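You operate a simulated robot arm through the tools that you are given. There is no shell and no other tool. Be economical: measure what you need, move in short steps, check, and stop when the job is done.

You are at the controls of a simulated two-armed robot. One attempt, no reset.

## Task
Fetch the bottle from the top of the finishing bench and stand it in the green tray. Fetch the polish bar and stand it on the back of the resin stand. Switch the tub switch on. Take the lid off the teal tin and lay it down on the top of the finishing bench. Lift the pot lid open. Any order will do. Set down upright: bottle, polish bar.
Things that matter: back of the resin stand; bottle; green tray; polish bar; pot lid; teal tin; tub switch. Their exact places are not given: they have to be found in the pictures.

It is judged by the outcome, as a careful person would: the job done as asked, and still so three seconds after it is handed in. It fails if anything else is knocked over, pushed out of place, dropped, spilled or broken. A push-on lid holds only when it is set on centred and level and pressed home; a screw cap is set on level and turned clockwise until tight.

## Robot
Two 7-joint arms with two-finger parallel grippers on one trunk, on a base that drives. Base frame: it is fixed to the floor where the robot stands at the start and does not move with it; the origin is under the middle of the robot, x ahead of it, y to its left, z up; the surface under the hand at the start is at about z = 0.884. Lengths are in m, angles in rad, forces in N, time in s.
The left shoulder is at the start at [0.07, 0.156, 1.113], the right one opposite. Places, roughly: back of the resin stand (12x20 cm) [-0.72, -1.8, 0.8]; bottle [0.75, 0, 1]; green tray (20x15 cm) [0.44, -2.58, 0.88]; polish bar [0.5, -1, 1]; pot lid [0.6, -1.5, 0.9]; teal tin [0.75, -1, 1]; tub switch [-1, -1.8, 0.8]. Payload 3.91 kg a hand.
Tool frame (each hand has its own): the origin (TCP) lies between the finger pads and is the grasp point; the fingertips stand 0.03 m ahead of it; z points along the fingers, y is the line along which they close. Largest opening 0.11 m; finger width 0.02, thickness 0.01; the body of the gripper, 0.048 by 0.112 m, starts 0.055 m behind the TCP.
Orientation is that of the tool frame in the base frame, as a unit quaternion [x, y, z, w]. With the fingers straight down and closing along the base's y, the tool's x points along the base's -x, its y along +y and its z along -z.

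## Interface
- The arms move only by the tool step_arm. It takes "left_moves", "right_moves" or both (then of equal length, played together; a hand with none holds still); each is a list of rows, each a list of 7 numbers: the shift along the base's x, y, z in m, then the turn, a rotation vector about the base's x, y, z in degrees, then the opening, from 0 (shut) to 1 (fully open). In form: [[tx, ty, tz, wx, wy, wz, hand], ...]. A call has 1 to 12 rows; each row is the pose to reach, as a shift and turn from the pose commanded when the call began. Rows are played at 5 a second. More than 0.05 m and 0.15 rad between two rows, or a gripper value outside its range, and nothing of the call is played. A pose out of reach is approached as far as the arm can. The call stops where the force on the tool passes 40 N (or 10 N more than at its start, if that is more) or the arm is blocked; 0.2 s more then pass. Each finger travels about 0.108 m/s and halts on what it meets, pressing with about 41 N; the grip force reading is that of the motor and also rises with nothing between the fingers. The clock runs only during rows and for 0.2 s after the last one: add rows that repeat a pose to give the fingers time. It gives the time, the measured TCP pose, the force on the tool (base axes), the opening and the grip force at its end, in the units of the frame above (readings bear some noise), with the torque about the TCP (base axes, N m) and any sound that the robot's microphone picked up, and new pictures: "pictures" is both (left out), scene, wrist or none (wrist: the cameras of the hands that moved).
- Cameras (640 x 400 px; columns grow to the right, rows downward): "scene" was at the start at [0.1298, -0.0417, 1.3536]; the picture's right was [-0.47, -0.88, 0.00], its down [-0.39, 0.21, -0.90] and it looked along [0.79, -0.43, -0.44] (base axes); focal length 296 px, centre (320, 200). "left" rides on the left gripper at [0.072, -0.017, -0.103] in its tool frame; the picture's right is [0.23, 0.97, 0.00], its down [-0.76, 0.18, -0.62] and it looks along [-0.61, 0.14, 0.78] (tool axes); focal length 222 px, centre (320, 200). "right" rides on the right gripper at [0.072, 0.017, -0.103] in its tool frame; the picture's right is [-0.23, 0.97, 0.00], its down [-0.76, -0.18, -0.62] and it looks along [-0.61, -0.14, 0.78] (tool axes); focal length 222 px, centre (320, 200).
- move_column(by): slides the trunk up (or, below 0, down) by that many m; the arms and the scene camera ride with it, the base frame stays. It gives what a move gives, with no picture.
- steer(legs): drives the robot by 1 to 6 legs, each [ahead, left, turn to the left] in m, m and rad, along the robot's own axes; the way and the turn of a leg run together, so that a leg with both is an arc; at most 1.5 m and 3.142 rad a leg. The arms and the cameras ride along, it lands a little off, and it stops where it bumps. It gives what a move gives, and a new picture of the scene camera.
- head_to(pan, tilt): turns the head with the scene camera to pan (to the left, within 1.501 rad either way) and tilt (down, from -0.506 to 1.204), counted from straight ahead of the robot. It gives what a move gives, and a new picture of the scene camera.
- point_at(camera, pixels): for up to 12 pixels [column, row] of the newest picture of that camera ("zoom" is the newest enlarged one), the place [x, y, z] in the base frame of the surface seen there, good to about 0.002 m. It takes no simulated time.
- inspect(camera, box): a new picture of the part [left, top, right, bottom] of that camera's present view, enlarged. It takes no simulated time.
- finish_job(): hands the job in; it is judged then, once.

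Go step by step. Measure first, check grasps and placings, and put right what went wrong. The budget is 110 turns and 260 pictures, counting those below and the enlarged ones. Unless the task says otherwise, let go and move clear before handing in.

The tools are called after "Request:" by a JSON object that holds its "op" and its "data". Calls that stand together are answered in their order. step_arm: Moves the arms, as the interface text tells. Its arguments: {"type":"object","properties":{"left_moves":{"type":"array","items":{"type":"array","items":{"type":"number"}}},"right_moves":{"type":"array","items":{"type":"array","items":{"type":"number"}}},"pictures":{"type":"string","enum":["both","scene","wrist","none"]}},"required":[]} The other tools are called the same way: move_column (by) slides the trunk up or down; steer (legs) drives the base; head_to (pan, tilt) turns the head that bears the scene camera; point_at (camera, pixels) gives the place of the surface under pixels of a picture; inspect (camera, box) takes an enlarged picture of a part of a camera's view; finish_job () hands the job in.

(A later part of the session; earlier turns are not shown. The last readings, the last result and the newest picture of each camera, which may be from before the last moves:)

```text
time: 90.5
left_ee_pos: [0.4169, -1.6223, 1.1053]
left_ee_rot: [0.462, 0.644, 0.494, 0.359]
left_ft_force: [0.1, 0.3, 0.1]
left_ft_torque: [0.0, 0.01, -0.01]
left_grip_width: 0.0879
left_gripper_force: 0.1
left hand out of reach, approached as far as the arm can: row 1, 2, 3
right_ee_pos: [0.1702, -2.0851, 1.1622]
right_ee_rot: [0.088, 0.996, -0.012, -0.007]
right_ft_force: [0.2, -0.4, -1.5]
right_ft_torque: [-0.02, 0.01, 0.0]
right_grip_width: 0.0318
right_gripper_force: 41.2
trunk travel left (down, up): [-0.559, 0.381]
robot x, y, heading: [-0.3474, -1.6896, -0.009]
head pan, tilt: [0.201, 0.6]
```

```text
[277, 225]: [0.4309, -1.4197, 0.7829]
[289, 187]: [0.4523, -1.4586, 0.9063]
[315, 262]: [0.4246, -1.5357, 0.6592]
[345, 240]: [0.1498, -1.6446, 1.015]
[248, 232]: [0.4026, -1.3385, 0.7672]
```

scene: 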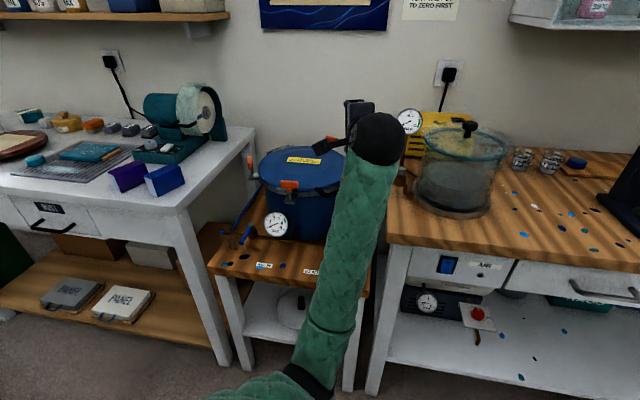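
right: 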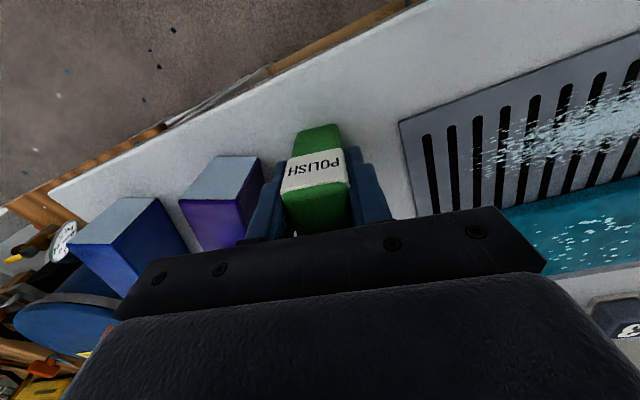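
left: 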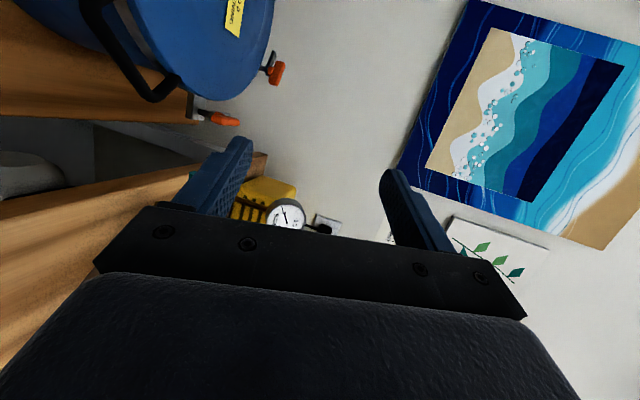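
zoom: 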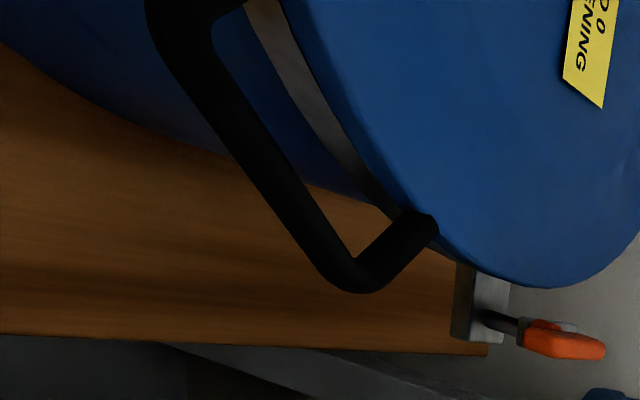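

The gauge reads 0 bar, so it is safe to open. The bar runs (0.471,-1.568) to (0.525,-1.62) with a good gap behind it. I'll lower to bar height in front of it, then move in with the fingers above and below.

Request:
{"op": "step_arm", "data": {"left_moves": [[0, 0.002, -0.04, 0, 0, 0, 0.5], [0, 0.005, -0.08, 0, 0, 0, 0.35], [0, 0.005, -0.12, 0, 0, 0, 0.35], [0, 0.005, -0.16, 0, 0, 0, 0.35], [0.001, 0.005, -0.2, 0, 0, 0, 0.35], [0.001, 0.005, -0.2, 0, 0, 0, 0.35]], "pictures": "both"}}

Request:
{"op": "inspect", "data": {"camera": "left", "box": [160, 60, 440, 240]}}

```text
time: 91.8
left_ee_pos: [0.4172, -1.6161, 0.9061]
left_ee_rot: [0.461, 0.644, 0.495, 0.357]
left_ft_force: [-0.6, -0.8, 0.3]
left_ft_torque: [0.0, 0.03, -0.01]
left_grip_width: 0.0384
left_gripper_force: 0.1
right_ee_pos: [0.1703, -2.0855, 1.1621]
right_ee_rot: [0.088, 0.996, -0.012, -0.005]
right_ft_force: [-0.4, 0.3, -0.7]
right_ft_torque: [0.01, 0.03, 0.02]
right_grip_width: 0.0316
right_gripper_force: 41.0
trunk travel left (down, up): [-0.559, 0.381]
robot x, y, heading: [-0.3493, -1.6877, -0.015]
head pan, tilt: [0.201, 0.6]
```

scene: 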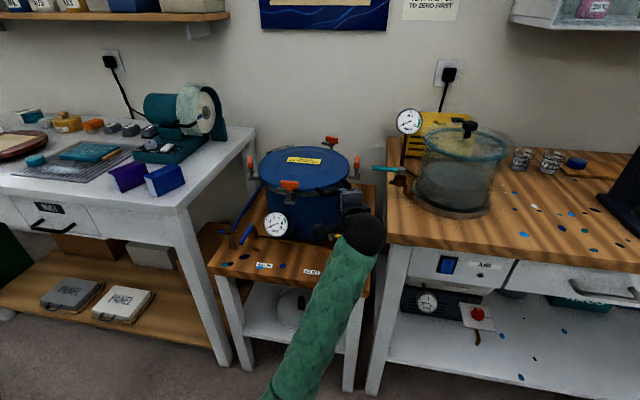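
left: 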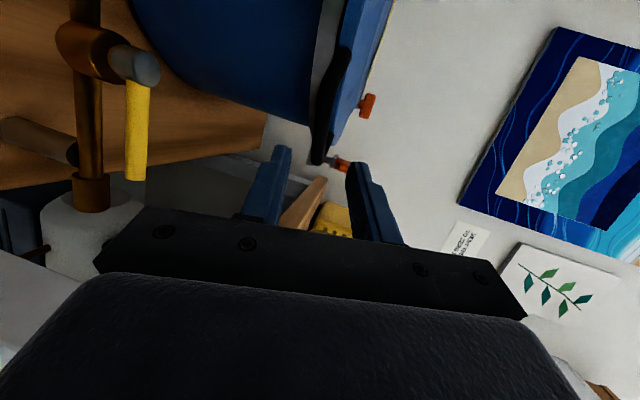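

```text
2.22 times, centred on (300, 150) of left
```

zoom: 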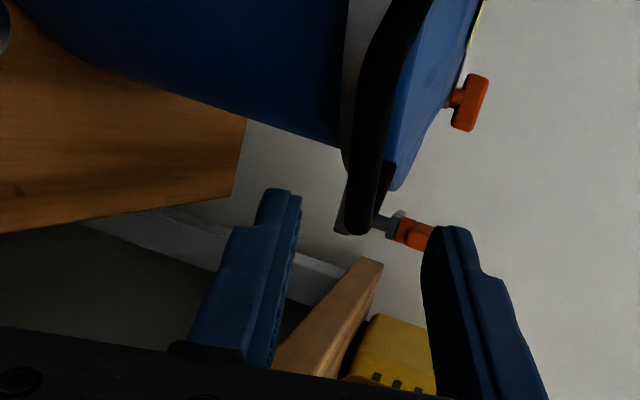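

The bar lies neatly between the two fingers. I'll advance along the tool axis and close loosely around it.

Request:
{"op": "step_arm", "data": {"left_moves": [[0.02, 0.007, -0.006, 0, 0, 0, 0.35], [0.042, 0.014, -0.012, 0, 0, 0, 0.35], [0.065, 0.0215, -0.018, 0, 0, 0, 0.35], [0.065, 0.0215, -0.018, 0, 0, 0, 0.25], [0.065, 0.0215, -0.018, 0, 0, 0, 0.18]], "pictures": "both"}}

Request:
{"op": "inspect", "data": {"camera": "left", "box": [160, 60, 440, 240]}}

```text
time: 93.0
left_ee_pos: [0.48, -1.5935, 0.8893]
left_ee_rot: [0.461, 0.644, 0.495, 0.357]
left_ft_force: [-1.4, -0.8, 0.0]
left_ft_torque: [-0.01, -0.01, -0.02]
left_grip_width: 0.0196
left_gripper_force: 0.1
right_ee_pos: [0.1708, -2.085, 1.1614]
right_ee_rot: [0.089, 0.996, -0.011, -0.006]
right_ft_force: [0.8, 0.2, -1.5]
right_ft_torque: [-0.02, 0.01, -0.02]
right_grip_width: 0.0317
right_gripper_force: 40.9
trunk travel left (down, up): [-0.559, 0.381]
robot x, y, heading: [-0.3477, -1.6899, -0.013]
head pan, tilt: [0.201, 0.6]
```

scene: 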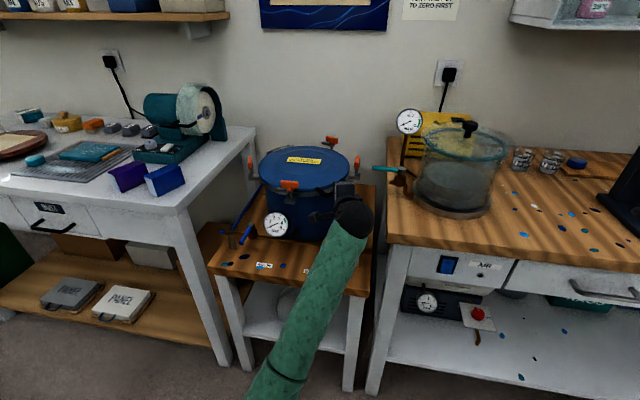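
left: 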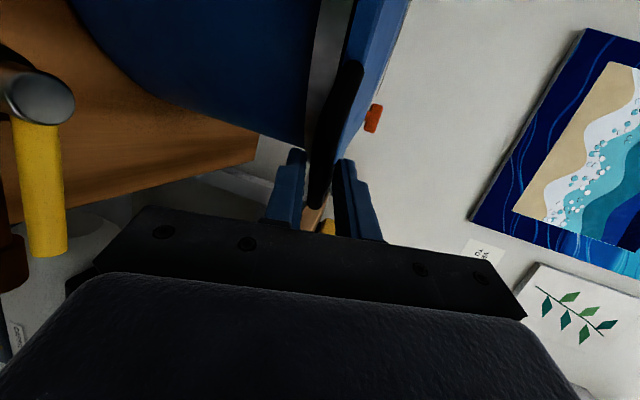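

```text
2.22 times, centred on (300, 150) of left
```

zoom: 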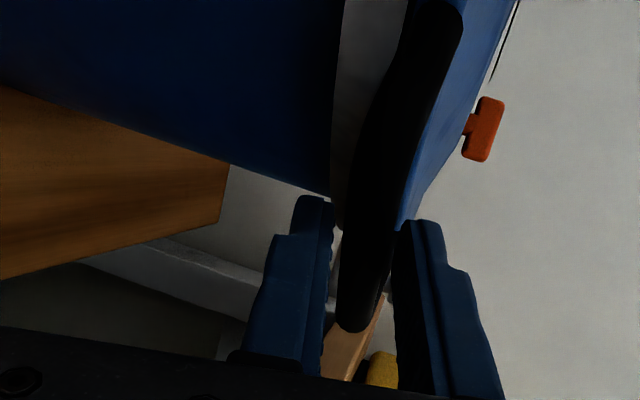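

The handle is captured between the fingers. I'll lift it along the hinge arc (radius about 0.32 m) to roughly 40° first.

Request:
{"op": "step_arm", "data": {"left_moves": [[0.0005, 0.0006, 0.022, 0, 0, 0, 0.18], [0.002, 0.0024, 0.044, 0, 0, 0, 0.18], [0.0045, 0.0055, 0.066, 0, 0, 0, 0.18], [0.0078, 0.0095, 0.0874, 0, 0, 0, 0.18], [0.012, 0.015, 0.108, 0, 0, 0, 0.18], [0.0175, 0.0211, 0.1289, 0, 0, 0, 0.18], [0.0237, 0.0287, 0.149, 0, 0, 0, 0.18], [0.0307, 0.0372, 0.168, 0, 0, 0, 0.18], [0.0387, 0.0468, 0.186, 0, 0, 0, 0.18], [0.0473, 0.0572, 0.2038, 0, 0, 0, 0.18]], "pictures": "both"}}

```text
time: 95.2
left_ee_pos: [0.5291, -1.5361, 1.0938]
left_ee_rot: [0.461, 0.645, 0.494, 0.357]
left_ft_force: [-0.7, -2.2, -3.3]
left_ft_torque: [-0.02, -0.01, 0.01]
left_grip_width: 0.0216
left_gripper_force: 1.1
right_ee_pos: [0.1689, -2.085, 1.1623]
right_ee_rot: [0.089, 0.996, -0.012, -0.006]
right_ft_force: [0.1, -0.7, -1.4]
right_ft_torque: [0.0, 0.0, -0.02]
right_grip_width: 0.0319
right_gripper_force: 40.9
trunk travel left (down, up): [-0.559, 0.381]
robot x, y, heading: [-0.3481, -1.6885, -0.006]
head pan, tilt: [0.201, 0.6]
```

scene: 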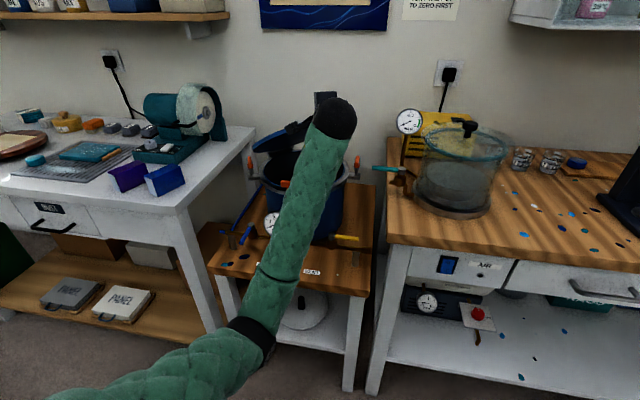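
left: 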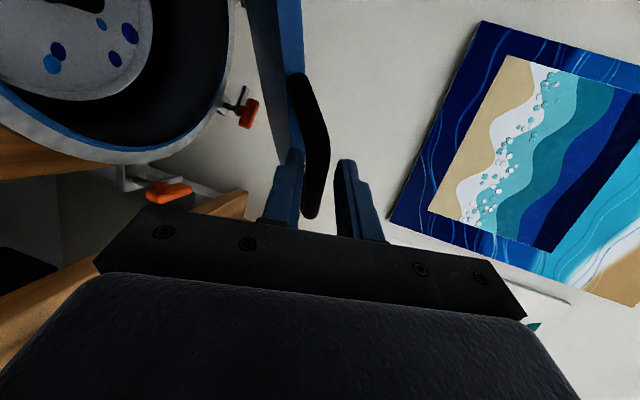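

The lid is at about 40° with small forces. I'll continue the arc to about 76°.

Request:
{"op": "step_arm", "data": {"left_moves": [[0.007, 0.0085, 0.0125, 0, 0, 0, 0.18], [0.0144, 0.0174, 0.0242, 0, 0, 0, 0.18], [0.022, 0.027, 0.0355, 0, 0, 0, 0.18], [0.0303, 0.0367, 0.046, 0, 0, 0, 0.18], [0.0388, 0.047, 0.056, 0, 0, 0, 0.18], [0.0476, 0.0577, 0.065, 0, 0, 0, 0.18], [0.0567, 0.0687, 0.0735, 0, 0, 0, 0.18], [0.0661, 0.08, 0.0811, 0, 0, 0, 0.18], [0.0757, 0.0917, 0.088, 0, 0, 0, 0.18], [0.0856, 0.1036, 0.0941, 0, 0, 0, 0.18], [0.0956, 0.1158, 0.0993, 0, 0, 0, 0.18], [0.1058, 0.1281, 0.1038, 0, 0, 0, 0.18]], "pictures": "both"}}

```text
time: 97.8
left_ee_pos: [0.6315, -1.4201, 1.1982]
left_ee_rot: [0.462, 0.641, 0.494, 0.362]
left_ft_force: [6.1, -11.6, 8.8]
left_ft_torque: [-0.19, -0.26, -0.13]
left_grip_width: 0.0236
left_gripper_force: 4.1
right_ee_pos: [0.1686, -2.0865, 1.163]
right_ee_rot: [0.09, 0.996, -0.012, -0.006]
right_ft_force: [-0.1, 0.3, -0.1]
right_ft_torque: [-0.03, 0.0, 0.0]
right_grip_width: 0.0319
right_gripper_force: 41.3
trunk travel left (down, up): [-0.559, 0.381]
robot x, y, heading: [-0.3461, -1.6876, -0.017]
head pan, tilt: [0.201, 0.6]
stopped in row 12 (left hand): the force on the tool passed its limit at 44 N (the readings are from after the stop); the commanded pose is now the measured one
```

scene: 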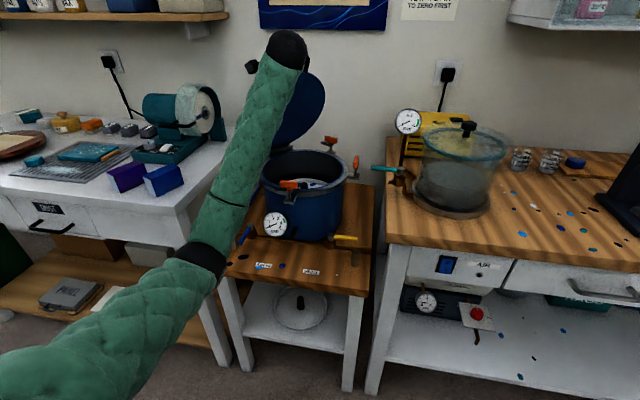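
left: 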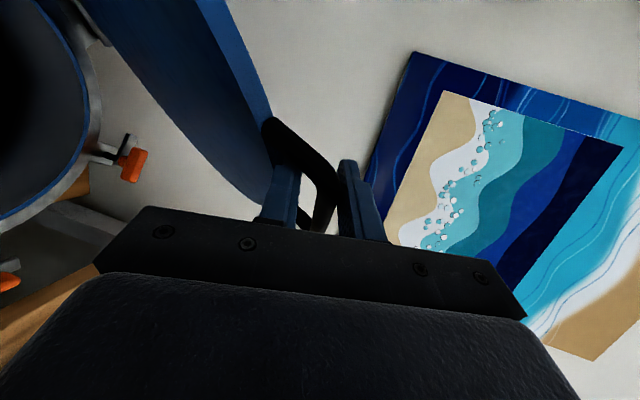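

The lid is up at roughly 75–80°, and the force limit was reached. I'll measure its plane to see its actual angle.

Request:
{"op": "point_at", "data": {"camera": "left", "pixels": [[150, 20], [180, 60], [230, 130], [250, 60], [215, 90], [262, 150], [300, 145], [330, 190]]}}

Request:
{"op": "point_at", "data": {"camera": "scene", "pixels": [[312, 90], [300, 135], [285, 145], [320, 105], [308, 115]]}}

Request:
{"op": "inspect", "data": {"camera": "scene", "box": [220, 20, 380, 220]}}

```text
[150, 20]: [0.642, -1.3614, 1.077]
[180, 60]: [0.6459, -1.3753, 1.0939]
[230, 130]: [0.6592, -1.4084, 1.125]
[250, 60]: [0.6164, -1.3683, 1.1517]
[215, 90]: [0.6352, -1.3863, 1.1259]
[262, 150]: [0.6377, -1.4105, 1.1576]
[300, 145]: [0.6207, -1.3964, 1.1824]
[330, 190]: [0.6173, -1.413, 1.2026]
```

```text
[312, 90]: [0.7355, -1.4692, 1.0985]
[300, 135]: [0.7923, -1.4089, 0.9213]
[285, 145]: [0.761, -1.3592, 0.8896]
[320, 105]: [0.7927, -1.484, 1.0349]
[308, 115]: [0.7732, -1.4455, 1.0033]
```

```text
2.00 times, centred on (300, 120) of scene
```

zoom: 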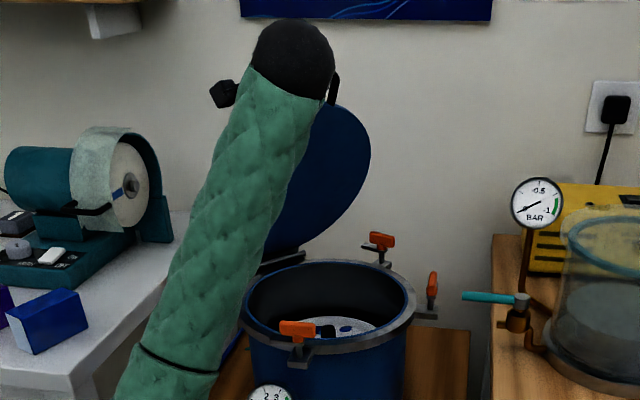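

The lid is at about 67°, and the lower finger is probably jamming in the handle loop because the hand hasn't rotated with the lid. I'll pitch the hand downward about the bar to restore the original relation.

Request:
{"op": "step_arm", "data": {"left_moves": [[0, 0, 0, 0, 0, 0, 0.24], [0.001, 0, 0.001, -2.7, 7.5, 0, 0.24], [0.002, 0.001, 0.002, -5.5, 15, 0, 0.24], [0.003, 0.001, 0.004, -8.2, 22.6, 0, 0.24], [0.005, 0.002, 0.006, -10.9, 30.1, 0, 0.24], [0.006, 0.002, 0.008, -13.7, 37.6, 0, 0.24], [0.007, 0.002, 0.009, -16.4, 45.1, 0, 0.24]], "pictures": "both"}}

```text
time: 99.4
left_ee_pos: [0.6383, -1.4125, 1.2052]
left_ee_rot: [0.559, 0.794, 0.185, 0.146]
left_ft_force: [0.0, -0.6, -0.4]
left_ft_torque: [0.0, 0.01, 0.02]
left_grip_width: 0.0268
left_gripper_force: 0.0
right_ee_pos: [0.1681, -2.0852, 1.1635]
right_ee_rot: [0.09, 0.996, -0.012, -0.005]
right_ft_force: [-0.1, -0.7, -1.3]
right_ft_torque: [-0.02, -0.03, 0.01]
right_grip_width: 0.0317
right_gripper_force: 41.0
trunk travel left (down, up): [-0.559, 0.381]
robot x, y, heading: [-0.3466, -1.6878, -0.012]
head pan, tilt: [0.201, 0.6]
```

scene: 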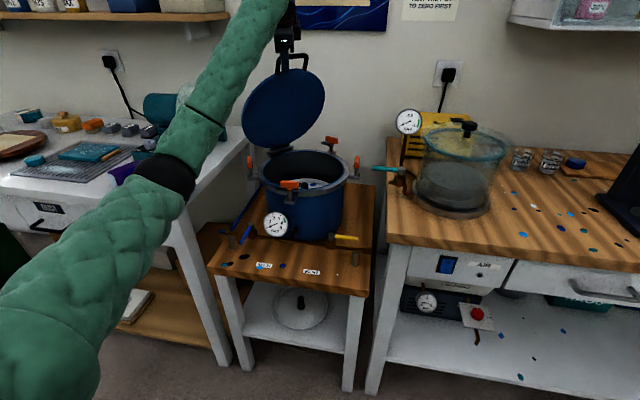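
left: 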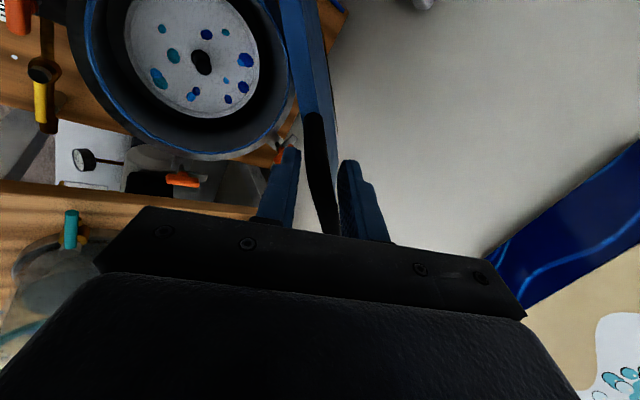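

Forces have dropped to zero and the lid stays up. I'll push it a bit further along the arc until it reaches its stop.

Request:
{"op": "step_arm", "data": {"left_moves": [[0.01, 0.012, 0.006, 0, 0, 0, 0.24], [0.02, 0.024, 0.011, 0, 0, 0, 0.24], [0.03, 0.036, 0.016, 0, 0, 0, 0.24], [0.04, 0.048, 0.02, 0, 0, 0, 0.24], [0.05, 0.06, 0.023, 0, 0, 0, 0.24], [0.06, 0.072, 0.025, 0, 0, 0, 0.24]], "pictures": "both"}}

```text
time: 100.8
left_ee_pos: [0.7018, -1.3464, 1.2299]
left_ee_rot: [0.562, 0.792, 0.187, 0.148]
left_ft_force: [13.0, -13.3, 2.7]
left_ft_torque: [-0.44, 0.0, 0.1]
left_grip_width: 0.0291
left_gripper_force: 3.2
right_ee_pos: [0.17, -2.0891, 1.162]
right_ee_rot: [0.09, 0.996, -0.012, -0.007]
right_ft_force: [-0.4, -0.2, -1.4]
right_ft_torque: [-0.03, -0.05, 0.0]
right_grip_width: 0.0318
right_gripper_force: 41.3
trunk travel left (down, up): [-0.559, 0.381]
robot x, y, heading: [-0.3493, -1.6929, -0.01]
head pan, tilt: [0.201, 0.6]
```

scene: 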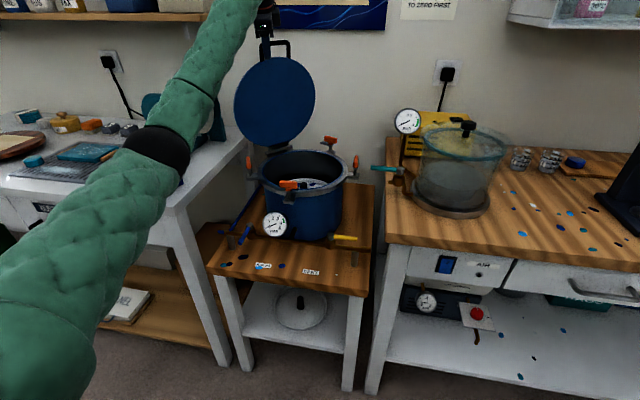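
left: 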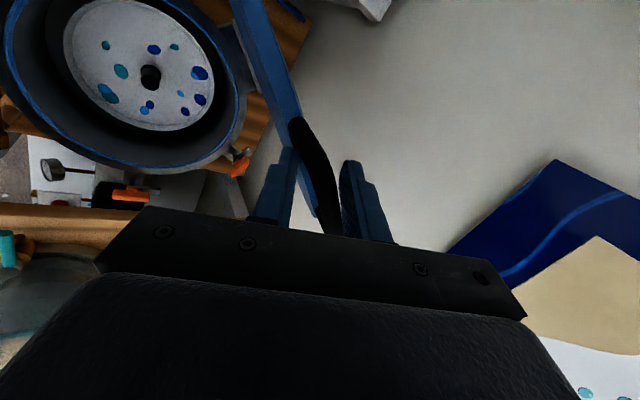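

Request:
{"op": "point_at", "data": {"camera": "scene", "pixels": [[285, 70], [250, 100], [300, 110], [270, 135], [285, 140], [275, 100], [312, 90], [288, 45]]}}

```text
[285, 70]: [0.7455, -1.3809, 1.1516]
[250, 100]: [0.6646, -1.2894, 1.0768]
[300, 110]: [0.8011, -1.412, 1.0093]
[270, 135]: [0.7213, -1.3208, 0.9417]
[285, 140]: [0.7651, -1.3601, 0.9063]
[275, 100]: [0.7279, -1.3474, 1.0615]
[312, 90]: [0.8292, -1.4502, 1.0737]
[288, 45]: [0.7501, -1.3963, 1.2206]
```

The lid is now about 83° open, and its true hinge normal is (0.70,0.715). I'll correct the lateral bias and push a little past vertical.

Request:
{"op": "step_arm", "data": {"left_moves": [[0.008, -0.006, 0, 0, 0, 0, 0.24], [0.018, 0.003, 0.0, 0, 0, 0, 0.24], [0.028, 0.013, 0.0, 0, 0, 0, 0.24], [0.038, 0.023, 0.0, 0, 0, 0, 0.24], [0.048, 0.033, -0.002, 0, 0, 0, 0.24]], "pictures": "scene"}}

Request:
{"op": "point_at", "data": {"camera": "scene", "pixels": [[285, 70], [250, 100], [300, 110], [270, 135], [285, 140], [275, 100]]}}

```text
time: 102.0
left_ee_pos: [0.7477, -1.3092, 1.2287]
left_ee_rot: [0.56, 0.794, 0.186, 0.148]
left_ft_force: [-0.9, 0.6, 6.4]
left_ft_torque: [-0.05, 0.13, -0.05]
left_grip_width: 0.0259
left_gripper_force: 0.1
right_ee_pos: [0.1687, -2.0874, 1.1627]
right_ee_rot: [0.09, 0.996, -0.012, -0.006]
right_ft_force: [0.3, -0.1, -1.6]
right_ft_torque: [-0.02, 0.03, 0.01]
right_grip_width: 0.0316
right_gripper_force: 41.0
trunk travel left (down, up): [-0.559, 0.381]
robot x, y, heading: [-0.3467, -1.6901, -0.015]
head pan, tilt: [0.201, 0.6]
```

scene: 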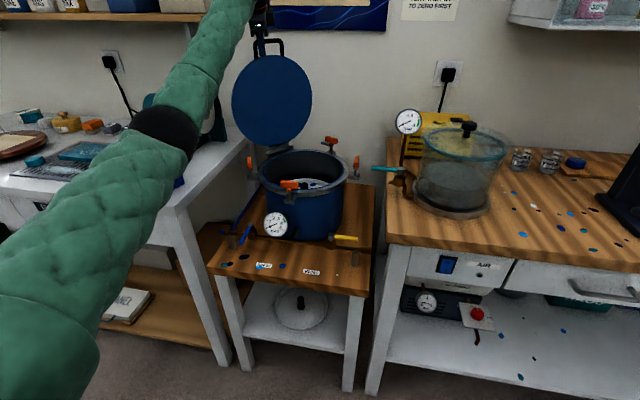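

```text
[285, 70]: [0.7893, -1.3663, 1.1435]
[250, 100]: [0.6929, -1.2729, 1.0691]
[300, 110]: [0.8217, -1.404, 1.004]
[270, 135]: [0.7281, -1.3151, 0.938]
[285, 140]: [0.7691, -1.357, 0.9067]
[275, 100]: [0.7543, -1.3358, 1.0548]
```

It is just past vertical (about 92°). I'll push a few degrees more for security, then check.

Request:
{"op": "step_arm", "data": {"left_moves": [[0.01, 0.01, -0.002, 0, 0, 0, 0.24], [0.02, 0.02, -0.005, 0, 0, 0, 0.24], [0.028, 0.028, -0.007, 0, 0, 0, 0.24], [0.028, 0.028, -0.007, 0, 0, 0, 0.35]], "pictures": "wrist"}}

Request:
{"op": "inspect", "data": {"camera": "scene", "box": [200, 0, 380, 200]}}

```text
time: 103.0
left_ee_pos: [0.7714, -1.2898, 1.231]
left_ee_rot: [0.563, 0.79, 0.188, 0.153]
left_ft_force: [-17.4, -12.3, 18.4]
left_ft_torque: [-0.75, 0.97, -0.08]
left_grip_width: 0.0436
left_gripper_force: 5.6
right_ee_pos: [0.1648, -2.0875, 1.1631]
right_ee_rot: [0.09, 0.996, -0.012, -0.005]
right_ft_force: [0.2, 0.6, -1.8]
right_ft_torque: [-0.02, 0.0, 0.03]
right_grip_width: 0.0313
right_gripper_force: 40.9
trunk travel left (down, up): [-0.559, 0.381]
robot x, y, heading: [-0.3461, -1.6883, -0.015]
head pan, tilt: [0.201, 0.6]
stopped in row 4 (left hand): the force on the tool passed its limit at 44 N (the readings are from after the stop); the commanded pose is now the measured one
```

left: 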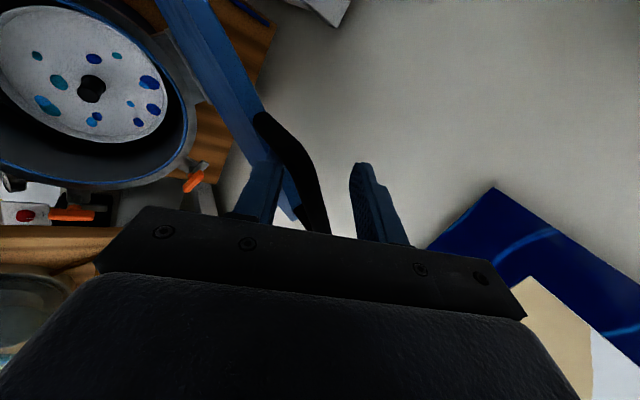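

```text
2.00 times, centred on (290, 100) of scene
```

zoom: 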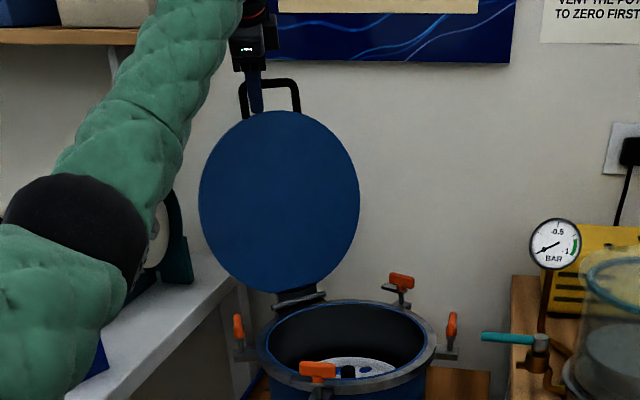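

The lid hit its stop at about 95°, standing past vertical. I'll relax slightly, open more and withdraw straight up.

Request:
{"op": "step_arm", "data": {"left_moves": [[-0.004, -0.004, 0.0, 0, 0, 0, 0.4], [-0.006, -0.006, 0.015, 0, 0, 0, 0.42], [-0.006, -0.006, 0.03, 0, 0, 0, 0.42], [-0.006, -0.006, 0.045, 0, 0, 0, 0.42], [-0.01, -0.01, 0.065, 0, 0, 0, 0.42], [-0.04, -0.03, 0.075, 0, 0, 0, 0.42], [-0.07, -0.06, 0.075, 0, 0, 0, 0.42]], "pictures": "both"}}

```text
time: 104.6
left_ee_pos: [0.7036, -1.3458, 1.3028]
left_ee_rot: [0.562, 0.792, 0.187, 0.151]
left_ft_force: [-1.4, -0.8, 0.0]
left_ft_torque: [-0.03, 0.01, -0.01]
left_grip_width: 0.046
left_gripper_force: 0.1
right_ee_pos: [0.169, -2.0872, 1.1612]
right_ee_rot: [0.088, 0.996, -0.012, -0.005]
right_ft_force: [0.2, -0.2, -1.1]
right_ft_torque: [0.04, -0.02, -0.03]
right_grip_width: 0.0318
right_gripper_force: 40.6
trunk travel left (down, up): [-0.559, 0.381]
robot x, y, heading: [-0.3458, -1.6869, -0.018]
head pan, tilt: [0.201, 0.6]
```

scene: 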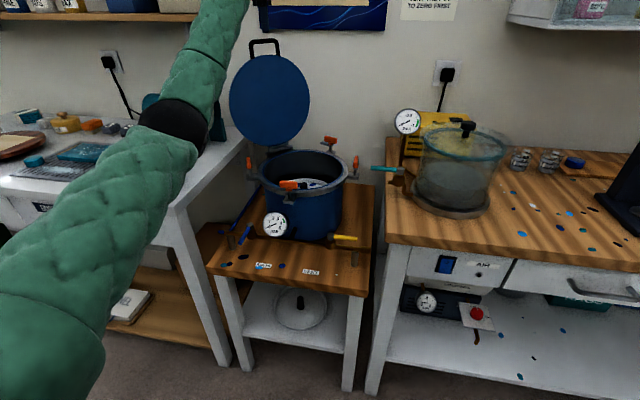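
left: 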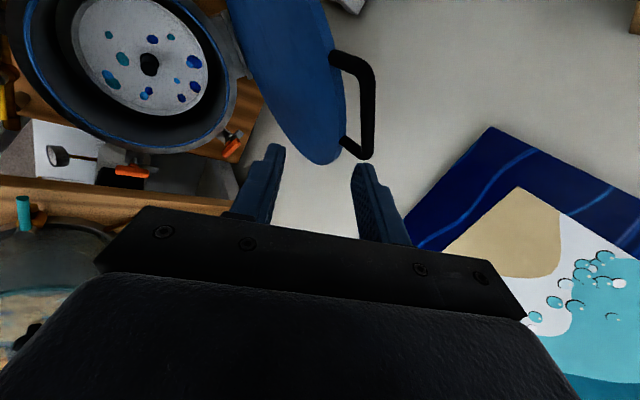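

The lid stands open on its own, just past vertical, with the hand free of it. Now I'll retract the left arm toward the body.

Request:
{"op": "step_arm", "data": {"left_moves": [[-0.03, -0.02, 0, 2, -5.6, 0, 0.42], [-0.06, -0.04, 0, 4.1, -11.3, 0, 0.42], [-0.09, -0.06, 0, 6.1, -16.9, 0, 0.42], [-0.12, -0.08, 0, 8.2, -22.5, 0, 0.42], [-0.15, -0.1, 0, 10.3, -28.2, 0, 0.42], [-0.19, -0.12, -0.01, 12.3, -33.8, 0, 0.42], [-0.23, -0.14, -0.02, 14.3, -39.4, 0, 0.42], [-0.27, -0.15, -0.03, 16.4, -45.1, 0, 0.42], [-0.31, -0.15, -0.04, 16.4, -45.1, 0, 0.42], [-0.35, -0.15, -0.05, 16.4, -45.1, 0, 0.42]], "pictures": "scene"}}

```text
time: 106.8
left_ee_pos: [0.3527, -1.496, 1.2502]
left_ee_rot: [0.463, 0.639, 0.496, 0.362]
left_ft_force: [-0.5, -0.8, -0.1]
left_ft_torque: [0.0, -0.01, 0.03]
left_grip_width: 0.0462
left_gripper_force: 0.0
right_ee_pos: [0.1646, -2.0859, 1.1652]
right_ee_rot: [0.09, 0.996, -0.013, -0.005]
right_ft_force: [-0.8, 0.5, -2.1]
right_ft_torque: [0.0, -0.06, 0.0]
right_grip_width: 0.0317
right_gripper_force: 41.2
trunk travel left (down, up): [-0.559, 0.381]
robot x, y, heading: [-0.3468, -1.6878, -0.02]
head pan, tilt: [0.201, 0.6]
```

scene: 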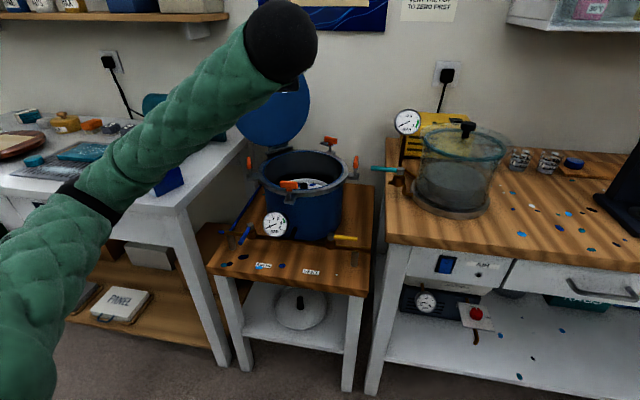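

I'll raise the trunk so the arms sweep above everything, then turn right to look at the resin stand side.

Request:
{"op": "move_column", "data": {"by": 0.25}}

Request:
{"op": "steer", "data": {"legs": [[0, 0, -1.55]]}}

Request:
{"op": "head_to", "data": {"pan": -1.0, "tilt": 0.6}}

```text
time: 109.4
left_ee_pos: [0.3555, -1.4975, 1.4991]
left_ee_rot: [0.463, 0.64, 0.496, 0.361]
left_ft_force: [0.1, -0.2, 0.0]
left_ft_torque: [0.01, 0.0, 0.0]
left_grip_width: 0.0463
left_gripper_force: 0.0
right_ee_pos: [0.1687, -2.087, 1.412]
right_ee_rot: [0.091, 0.996, -0.012, -0.007]
right_ft_force: [-0.2, 0.7, -1.2]
right_ft_torque: [0.0, -0.01, -0.05]
right_grip_width: 0.0317
right_gripper_force: 41.4
trunk travel left (down, up): [-0.809, 0.131]
robot x, y, heading: [-0.3424, -1.6883, -0.015]
head pan, tilt: [0.201, 0.6]
```

```text
time: 113.5
left_ee_pos: [-0.133, -2.3871, 1.4992]
left_ee_rot: [0.778, 0.138, 0.105, 0.604]
left_ft_force: [-0.1, 0.9, 0.5]
left_ft_torque: [0.02, -0.02, 0.01]
left_grip_width: 0.0461
left_gripper_force: 0.0
right_ee_pos: [-0.7293, -2.2192, 1.4129]
right_ee_rot: [0.758, 0.652, -0.004, -0.013]
right_ft_force: [0.1, 1.1, -1.0]
right_ft_torque: [0.04, 0.01, 0.0]
right_grip_width: 0.0316
right_gripper_force: 41.1
trunk travel left (down, up): [-0.809, 0.131]
robot x, y, heading: [-0.3503, -1.6883, -1.554]
head pan, tilt: [0.201, 0.6]
```

scene: 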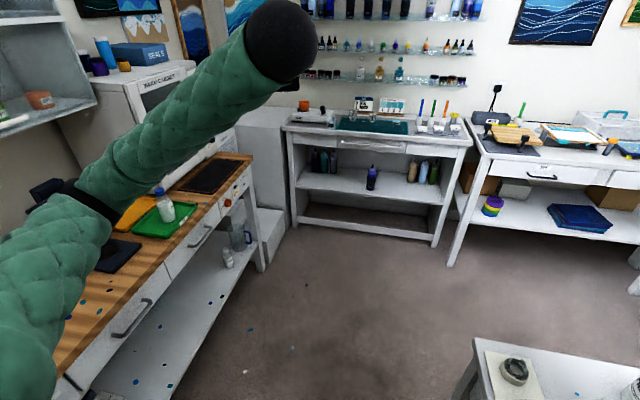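

```text
time: 114.9
left_ee_pos: [-0.1318, -2.3859, 1.4981]
left_ee_rot: [0.778, 0.138, 0.105, 0.604]
left_ft_force: [0.1, 0.3, -0.5]
left_ft_torque: [-0.02, 0.04, 0.01]
left_grip_width: 0.0464
left_gripper_force: 0.0
right_ee_pos: [-0.729, -2.2197, 1.4122]
right_ee_rot: [0.757, 0.653, -0.004, -0.014]
right_ft_force: [0.7, 0.8, -1.5]
right_ft_torque: [0.02, 0.0, -0.01]
right_grip_width: 0.0316
right_gripper_force: 40.4
trunk travel left (down, up): [-0.809, 0.131]
robot x, y, heading: [-0.3472, -1.6907, -1.552]
head pan, tilt: [-1.0, 0.6]
```

scene: 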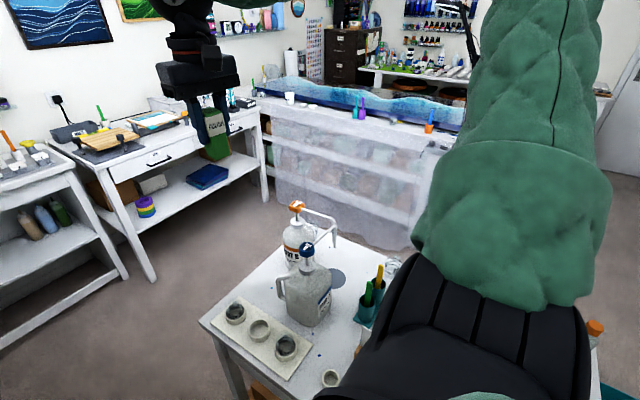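

The bottle still stands in its tray. I'll shift into the middle of the aisle and turn to face the resin stand.

Request:
{"op": "steer", "data": {"legs": [[0.35, 0.28, 0], [0, 0, -1.57]]}}

Request:
{"op": "head_to", "data": {"pan": -0.1, "tilt": 0.65}}

```text
time: 121.5
left_ee_pos: [-0.7617, -2.2272, 1.4999]
left_ee_rot: [0.64, -0.462, -0.362, 0.496]
left_ft_force: [-1.4, -0.6, -0.3]
left_ft_torque: [0.04, 0.0, -0.02]
left_grip_width: 0.0464
left_gripper_force: 0.1
right_ee_pos: [-0.5751, -1.6362, 1.4119]
right_ee_rot: [0.996, -0.089, 0.007, -0.012]
right_ft_force: [-0.2, 0.5, -0.7]
right_ft_torque: [0.02, 0.03, 0.02]
right_grip_width: 0.0321
right_gripper_force: 41.0
trunk travel left (down, up): [-0.809, 0.131]
robot x, y, heading: [-0.0552, -2.0347, 3.129]
head pan, tilt: [-1.0, 0.6]
```

scene: 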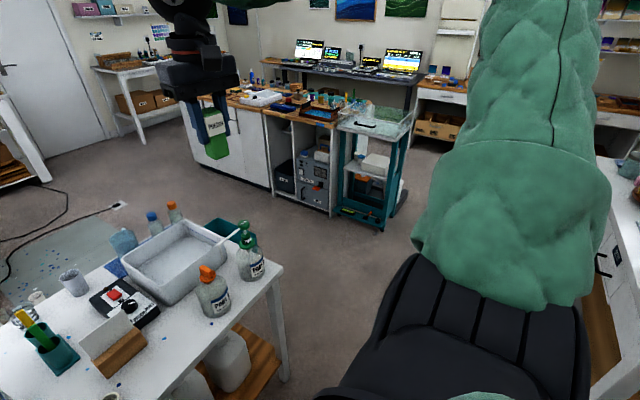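

```text
time: 122.7
left_ee_pos: [-0.7619, -2.2264, 1.4991]
left_ee_rot: [0.64, -0.462, -0.361, 0.496]
left_ft_force: [-0.6, -1.1, -0.6]
left_ft_torque: [-0.01, 0.03, 0.0]
left_grip_width: 0.0461
left_gripper_force: 0.0
right_ee_pos: [-0.5754, -1.6362, 1.4115]
right_ee_rot: [0.996, -0.089, 0.007, -0.013]
right_ft_force: [-0.6, -0.2, -1.2]
right_ft_torque: [0.02, 0.01, 0.0]
right_grip_width: 0.0318
right_gripper_force: 40.6
trunk travel left (down, up): [-0.809, 0.131]
robot x, y, heading: [-0.0602, -2.0362, 3.128]
head pan, tilt: [-0.099, 0.649]
```

scene: 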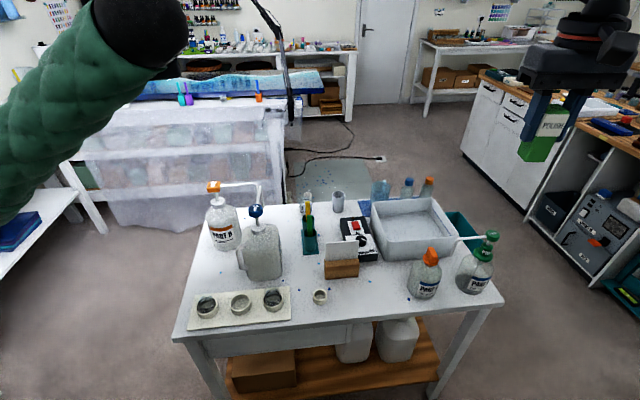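

The red-rocker box at (355,235) is likely the tub switch. I'll zoom in and measure the table.

Request:
{"op": "inspect", "data": {"camera": "scene", "box": [180, 170, 380, 340]}}

Request:
{"op": "inspect", "data": {"camera": "scene", "box": [310, 170, 510, 310]}}

Request:
{"op": "point_at", "data": {"camera": "scene", "pixels": [[341, 268], [340, 250], [355, 238], [357, 225], [380, 270], [300, 270], [360, 285], [180, 335], [495, 300], [220, 215], [430, 215], [425, 280]]}}

```text
2.35 times, centred on (280, 255) of scene
```

zoom: 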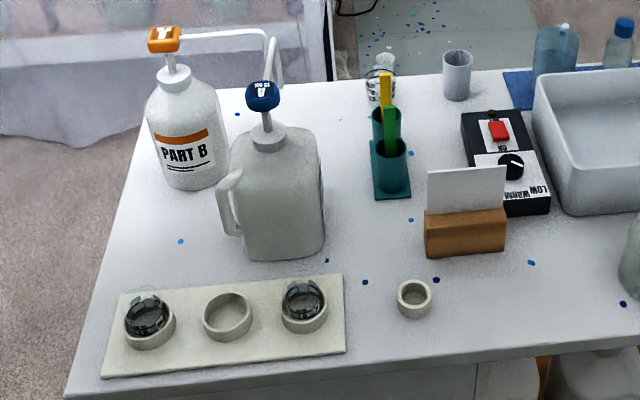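

```text
2.86 times, centred on (410, 240) of scene
```

zoom: 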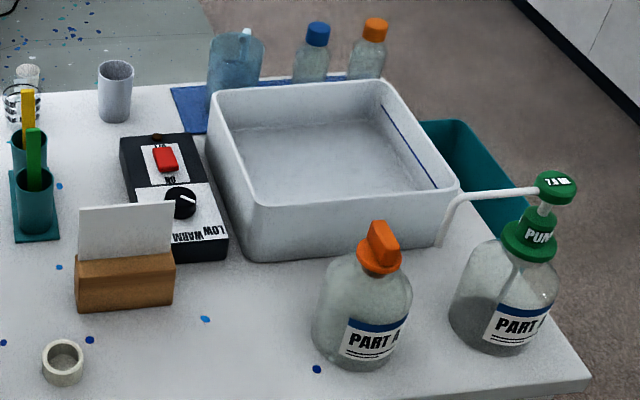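

```text
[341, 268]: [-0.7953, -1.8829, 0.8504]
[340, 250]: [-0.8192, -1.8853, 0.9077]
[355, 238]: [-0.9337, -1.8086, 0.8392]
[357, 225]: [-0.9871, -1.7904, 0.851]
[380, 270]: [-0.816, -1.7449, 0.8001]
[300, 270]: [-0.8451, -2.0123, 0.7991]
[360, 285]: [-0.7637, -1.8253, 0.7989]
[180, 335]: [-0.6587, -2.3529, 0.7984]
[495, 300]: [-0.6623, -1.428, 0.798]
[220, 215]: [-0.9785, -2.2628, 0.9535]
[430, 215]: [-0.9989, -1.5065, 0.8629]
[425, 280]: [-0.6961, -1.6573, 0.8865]
```

The target patch on the table around (-0.72,-1.80) is free, and the red rocker is at (-0.987,-1.79,0.851). I'll lower the trunk and check the immediate neighbours.

Request:
{"op": "move_column", "data": {"by": -0.28}}

Request:
{"op": "step_arm", "data": {"right_moves": [[-0.03, -0.035, 0, 0, 0, 0, 0.12], [-0.06, -0.07, 0, 0, 0, 0, 0.12], [-0.09, -0.105, 0, 0, 0, 0, 0.12], [-0.12, -0.14, 0, 0, 0, 0, 0.12], [-0.145, -0.164, -0.02, 0, 0, 0, 0.12], [-0.145, -0.164, -0.06, 0, 0, 0, 0.12], [-0.145, -0.164, -0.1, 0, 0, 0, 0.12], [-0.145, -0.164, -0.14, 0, 0, 0, 0.12], [-0.145, -0.164, -0.18, 0, 0, 0, 0.12], [-0.145, -0.164, -0.21, 0, 0, 0, 0.12], [-0.145, -0.164, -0.21, 0, 0, 0, 0.12]], "pictures": "both"}}

```text
time: 125.6
left_ee_pos: [-0.7622, -2.2276, 1.2197]
left_ee_rot: [0.64, -0.463, -0.361, 0.496]
left_ft_force: [-0.2, 0.1, 0.0]
left_ft_torque: [0.02, -0.01, 0.0]
left_grip_width: 0.0461
left_gripper_force: 0.2
right_ee_pos: [-0.5748, -1.6372, 1.1328]
right_ee_rot: [0.996, -0.09, 0.005, -0.012]
right_ft_force: [-0.6, -0.4, -1.5]
right_ft_torque: [0.01, 0.0, -0.04]
right_grip_width: 0.0316
right_gripper_force: 41.3
trunk travel left (down, up): [-0.529, 0.411]
robot x, y, heading: [-0.0598, -2.0328, 3.128]
head pan, tilt: [-0.099, 0.649]
```

```text
time: 128.0
left_ee_pos: [-0.7617, -2.2267, 1.2208]
left_ee_rot: [0.64, -0.463, -0.361, 0.496]
left_ft_force: [0.0, 0.0, -1.2]
left_ft_torque: [-0.05, -0.03, -0.02]
left_grip_width: 0.0459
left_gripper_force: 0.1
right_ee_pos: [-0.7201, -1.8013, 0.9229]
right_ee_rot: [0.996, -0.089, 0.006, -0.012]
right_ft_force: [0.1, -0.1, -1.1]
right_ft_torque: [-0.04, 0.0, 0.0]
right_grip_width: 0.0317
right_gripper_force: 41.3
trunk travel left (down, up): [-0.529, 0.411]
robot x, y, heading: [-0.0574, -2.0285, 3.129]
head pan, tilt: [-0.099, 0.649]
```

scene: 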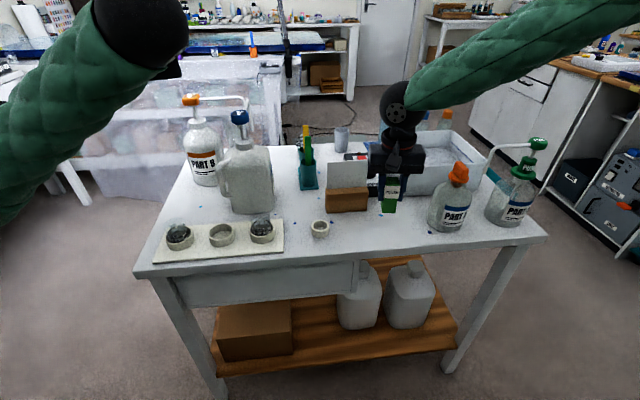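
right: 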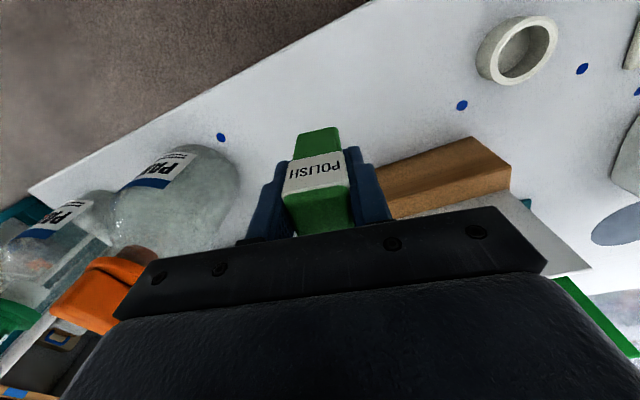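

Clear all around. I'll lower the bar to the table.

Request:
{"op": "step_arm", "data": {"right_moves": [[0, 0, -0.03, 0, 0, 0, 0.12], [0, 0, -0.05, 0, 0, 0, 0.12], [0, 0, -0.054, 0, 0, 0, 0.12], [0, 0, -0.057, 0, 0, 0, 0.12], [0, 0, -0.059, 0, 0, 0, 0.12]], "pictures": "wrist"}}

Request:
{"op": "point_at", "data": {"camera": "right", "pixels": [[318, 140], [318, 133], [318, 127], [318, 120], [320, 210]]}}

```text
time: 129.2
left_ee_pos: [-0.7611, -2.2278, 1.2197]
left_ee_rot: [0.64, -0.463, -0.361, 0.496]
left_ft_force: [-0.4, -0.2, 0.2]
left_ft_torque: [0.01, 0.02, -0.02]
left_grip_width: 0.0462
left_gripper_force: 0.0
right_ee_pos: [-0.7213, -1.8, 0.8633]
right_ee_rot: [0.996, -0.09, 0.006, -0.013]
right_ft_force: [0.9, 0.0, -1.5]
right_ft_torque: [-0.03, 0.02, 0.01]
right_grip_width: 0.0316
right_gripper_force: 40.6
trunk travel left (down, up): [-0.529, 0.411]
robot x, y, heading: [-0.0575, -2.0367, 3.124]
head pan, tilt: [-0.099, 0.649]
```

right: 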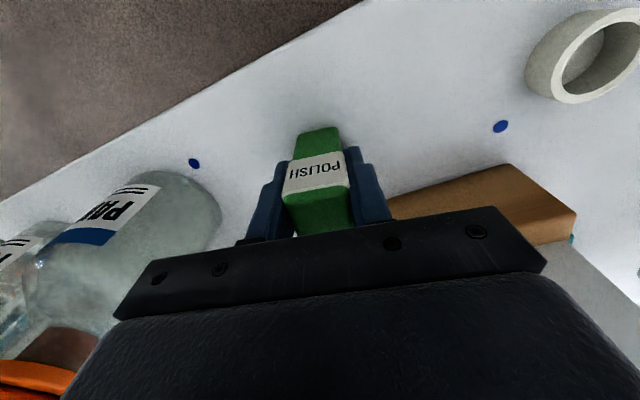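

```text
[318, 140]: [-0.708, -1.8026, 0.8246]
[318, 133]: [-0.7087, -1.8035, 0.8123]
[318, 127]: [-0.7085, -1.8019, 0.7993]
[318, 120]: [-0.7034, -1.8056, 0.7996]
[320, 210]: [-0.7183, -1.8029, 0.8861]
```

The bar's foot is at table level (≈0.80). I'll settle it a hair, release and rise straight up.

Request:
{"op": "step_arm", "data": {"right_moves": [[0, 0, -0.002, 0, 0, 0, 0.12], [0, 0, -0.002, 0, 0, 0, 0.3], [0, 0, -0.002, 0, 0, 0, 0.5], [0, 0, -0.001, 0, 0, 0, 0.5], [0, 0, 0.03, 0, 0, 0, 0.5], [0, 0, 0.07, 0, 0, 0, 0.5], [0, 0, 0.11, 0, 0, 0, 0.5], [0, 0, 0.15, 0, 0, 0, 0.5], [0, 0, 0.19, 0, 0, 0, 0.5]], "pictures": "both"}}

Request:
{"op": "inspect", "data": {"camera": "right", "box": [200, 20, 520, 220]}}

Request:
{"op": "inspect", "data": {"camera": "scene", "box": [320, 110, 480, 230]}}

```text
time: 131.2
left_ee_pos: [-0.7604, -2.2272, 1.2218]
left_ee_rot: [0.64, -0.463, -0.361, 0.496]
left_ft_force: [0.5, 0.5, 0.3]
left_ft_torque: [0.01, 0.01, -0.01]
left_grip_width: 0.0462
left_gripper_force: 0.1
right_ee_pos: [-0.718, -1.8015, 1.0528]
right_ee_rot: [0.996, -0.09, 0.006, -0.012]
right_ft_force: [0.9, 0.3, -0.4]
right_ft_torque: [-0.01, -0.01, 0.01]
right_grip_width: 0.0553
right_gripper_force: 0.1
trunk travel left (down, up): [-0.529, 0.411]
robot x, y, heading: [-0.0597, -2.0353, 3.127]
head pan, tilt: [-0.099, 0.649]
```

scene: 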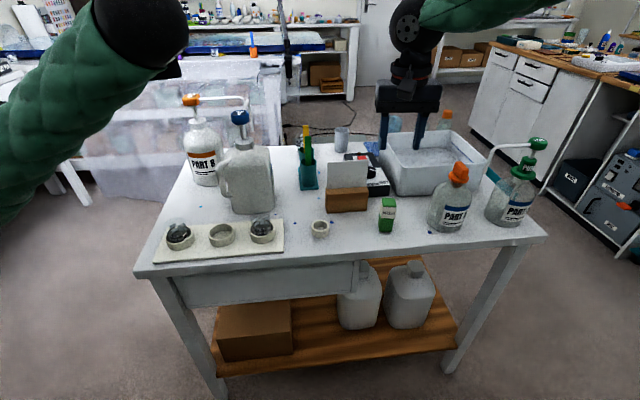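
right: 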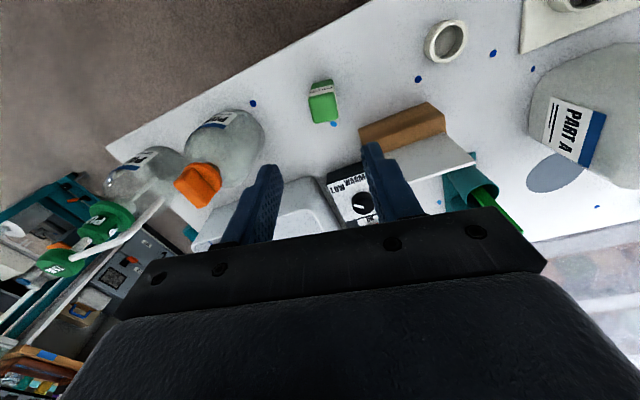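

```text
2.00 times, centred on (360, 120) of right
```

zoom: 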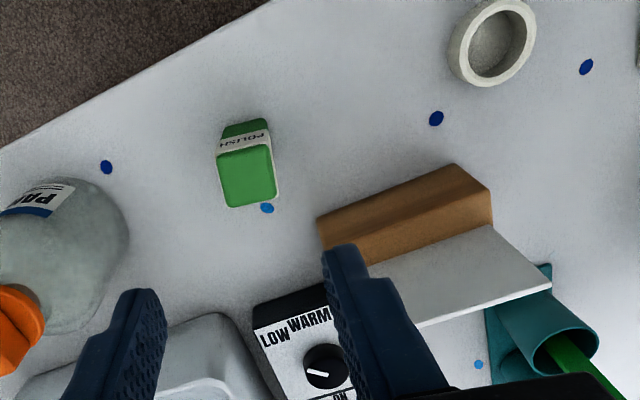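

```text
3.33 times, centred on (400, 170) of scene
```

zoom: 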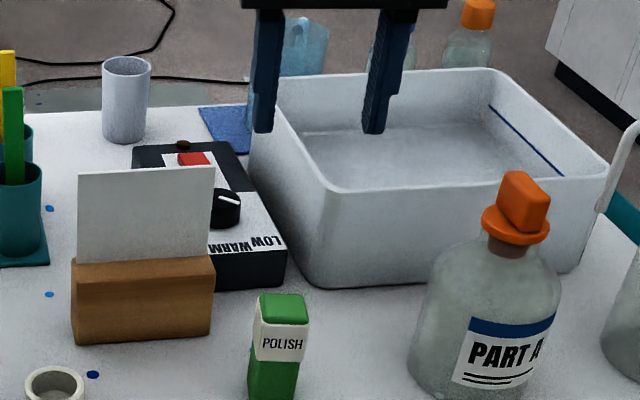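

The bar stands upright on the patch. Now I'll move the right hand forward over the switch box to read its ON/OFF markings.

Request:
{"op": "step_arm", "data": {"right_moves": [[-0.04, 0, 0.03, 0, 0, 0, 0.5], [-0.08, 0, 0.05, 0, 0, 0, 0.5], [-0.1, 0, 0.05, 0, 0, 0, 0.3], [-0.12, 0, 0.05, 0, 0, 0, 0.1], [-0.12, 0, 0.05, 0, 0, 0, 0]], "pictures": "wrist"}}

Request:
{"op": "inspect", "data": {"camera": "right", "box": [200, 80, 440, 260]}}

Request:
{"op": "inspect", "data": {"camera": "scene", "box": [330, 130, 410, 210]}}

```text
time: 132.4
left_ee_pos: [-0.7597, -2.2271, 1.2203]
left_ee_rot: [0.64, -0.463, -0.36, 0.496]
left_ft_force: [-0.5, 0.0, 0.2]
left_ft_torque: [-0.03, -0.05, 0.04]
left_grip_width: 0.0463
left_gripper_force: 0.1
right_ee_pos: [-0.8401, -1.8003, 1.1025]
right_ee_rot: [0.996, -0.09, 0.005, -0.012]
right_ft_force: [0.1, 0.5, 0.0]
right_ft_torque: [0.02, 0.0, 0.02]
right_grip_width: 0.0001
right_gripper_force: 37.4
trunk travel left (down, up): [-0.529, 0.411]
robot x, y, heading: [-0.0596, -2.0349, 3.127]
head pan, tilt: [-0.099, 0.649]
```

right: 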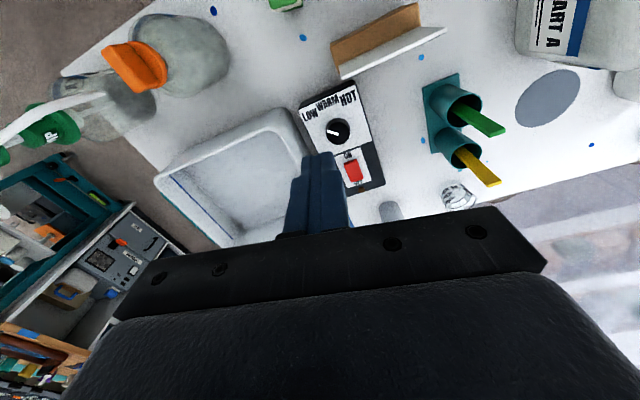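

```text
2.22 times, centred on (320, 170) of right
```

zoom: 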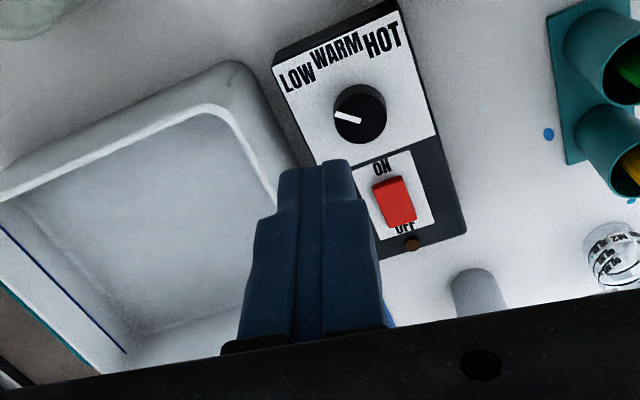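

```text
5.00 times, centred on (370, 170) of scene
```

zoom: 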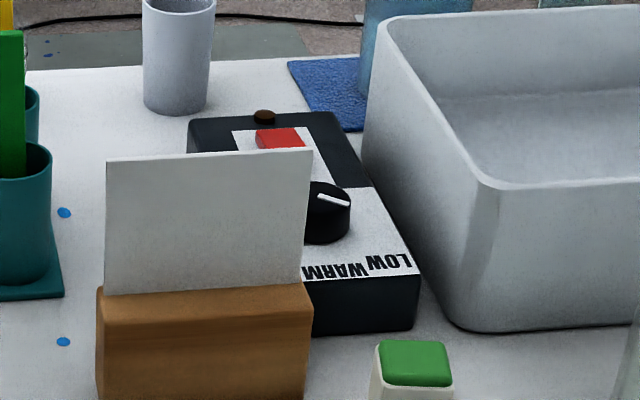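

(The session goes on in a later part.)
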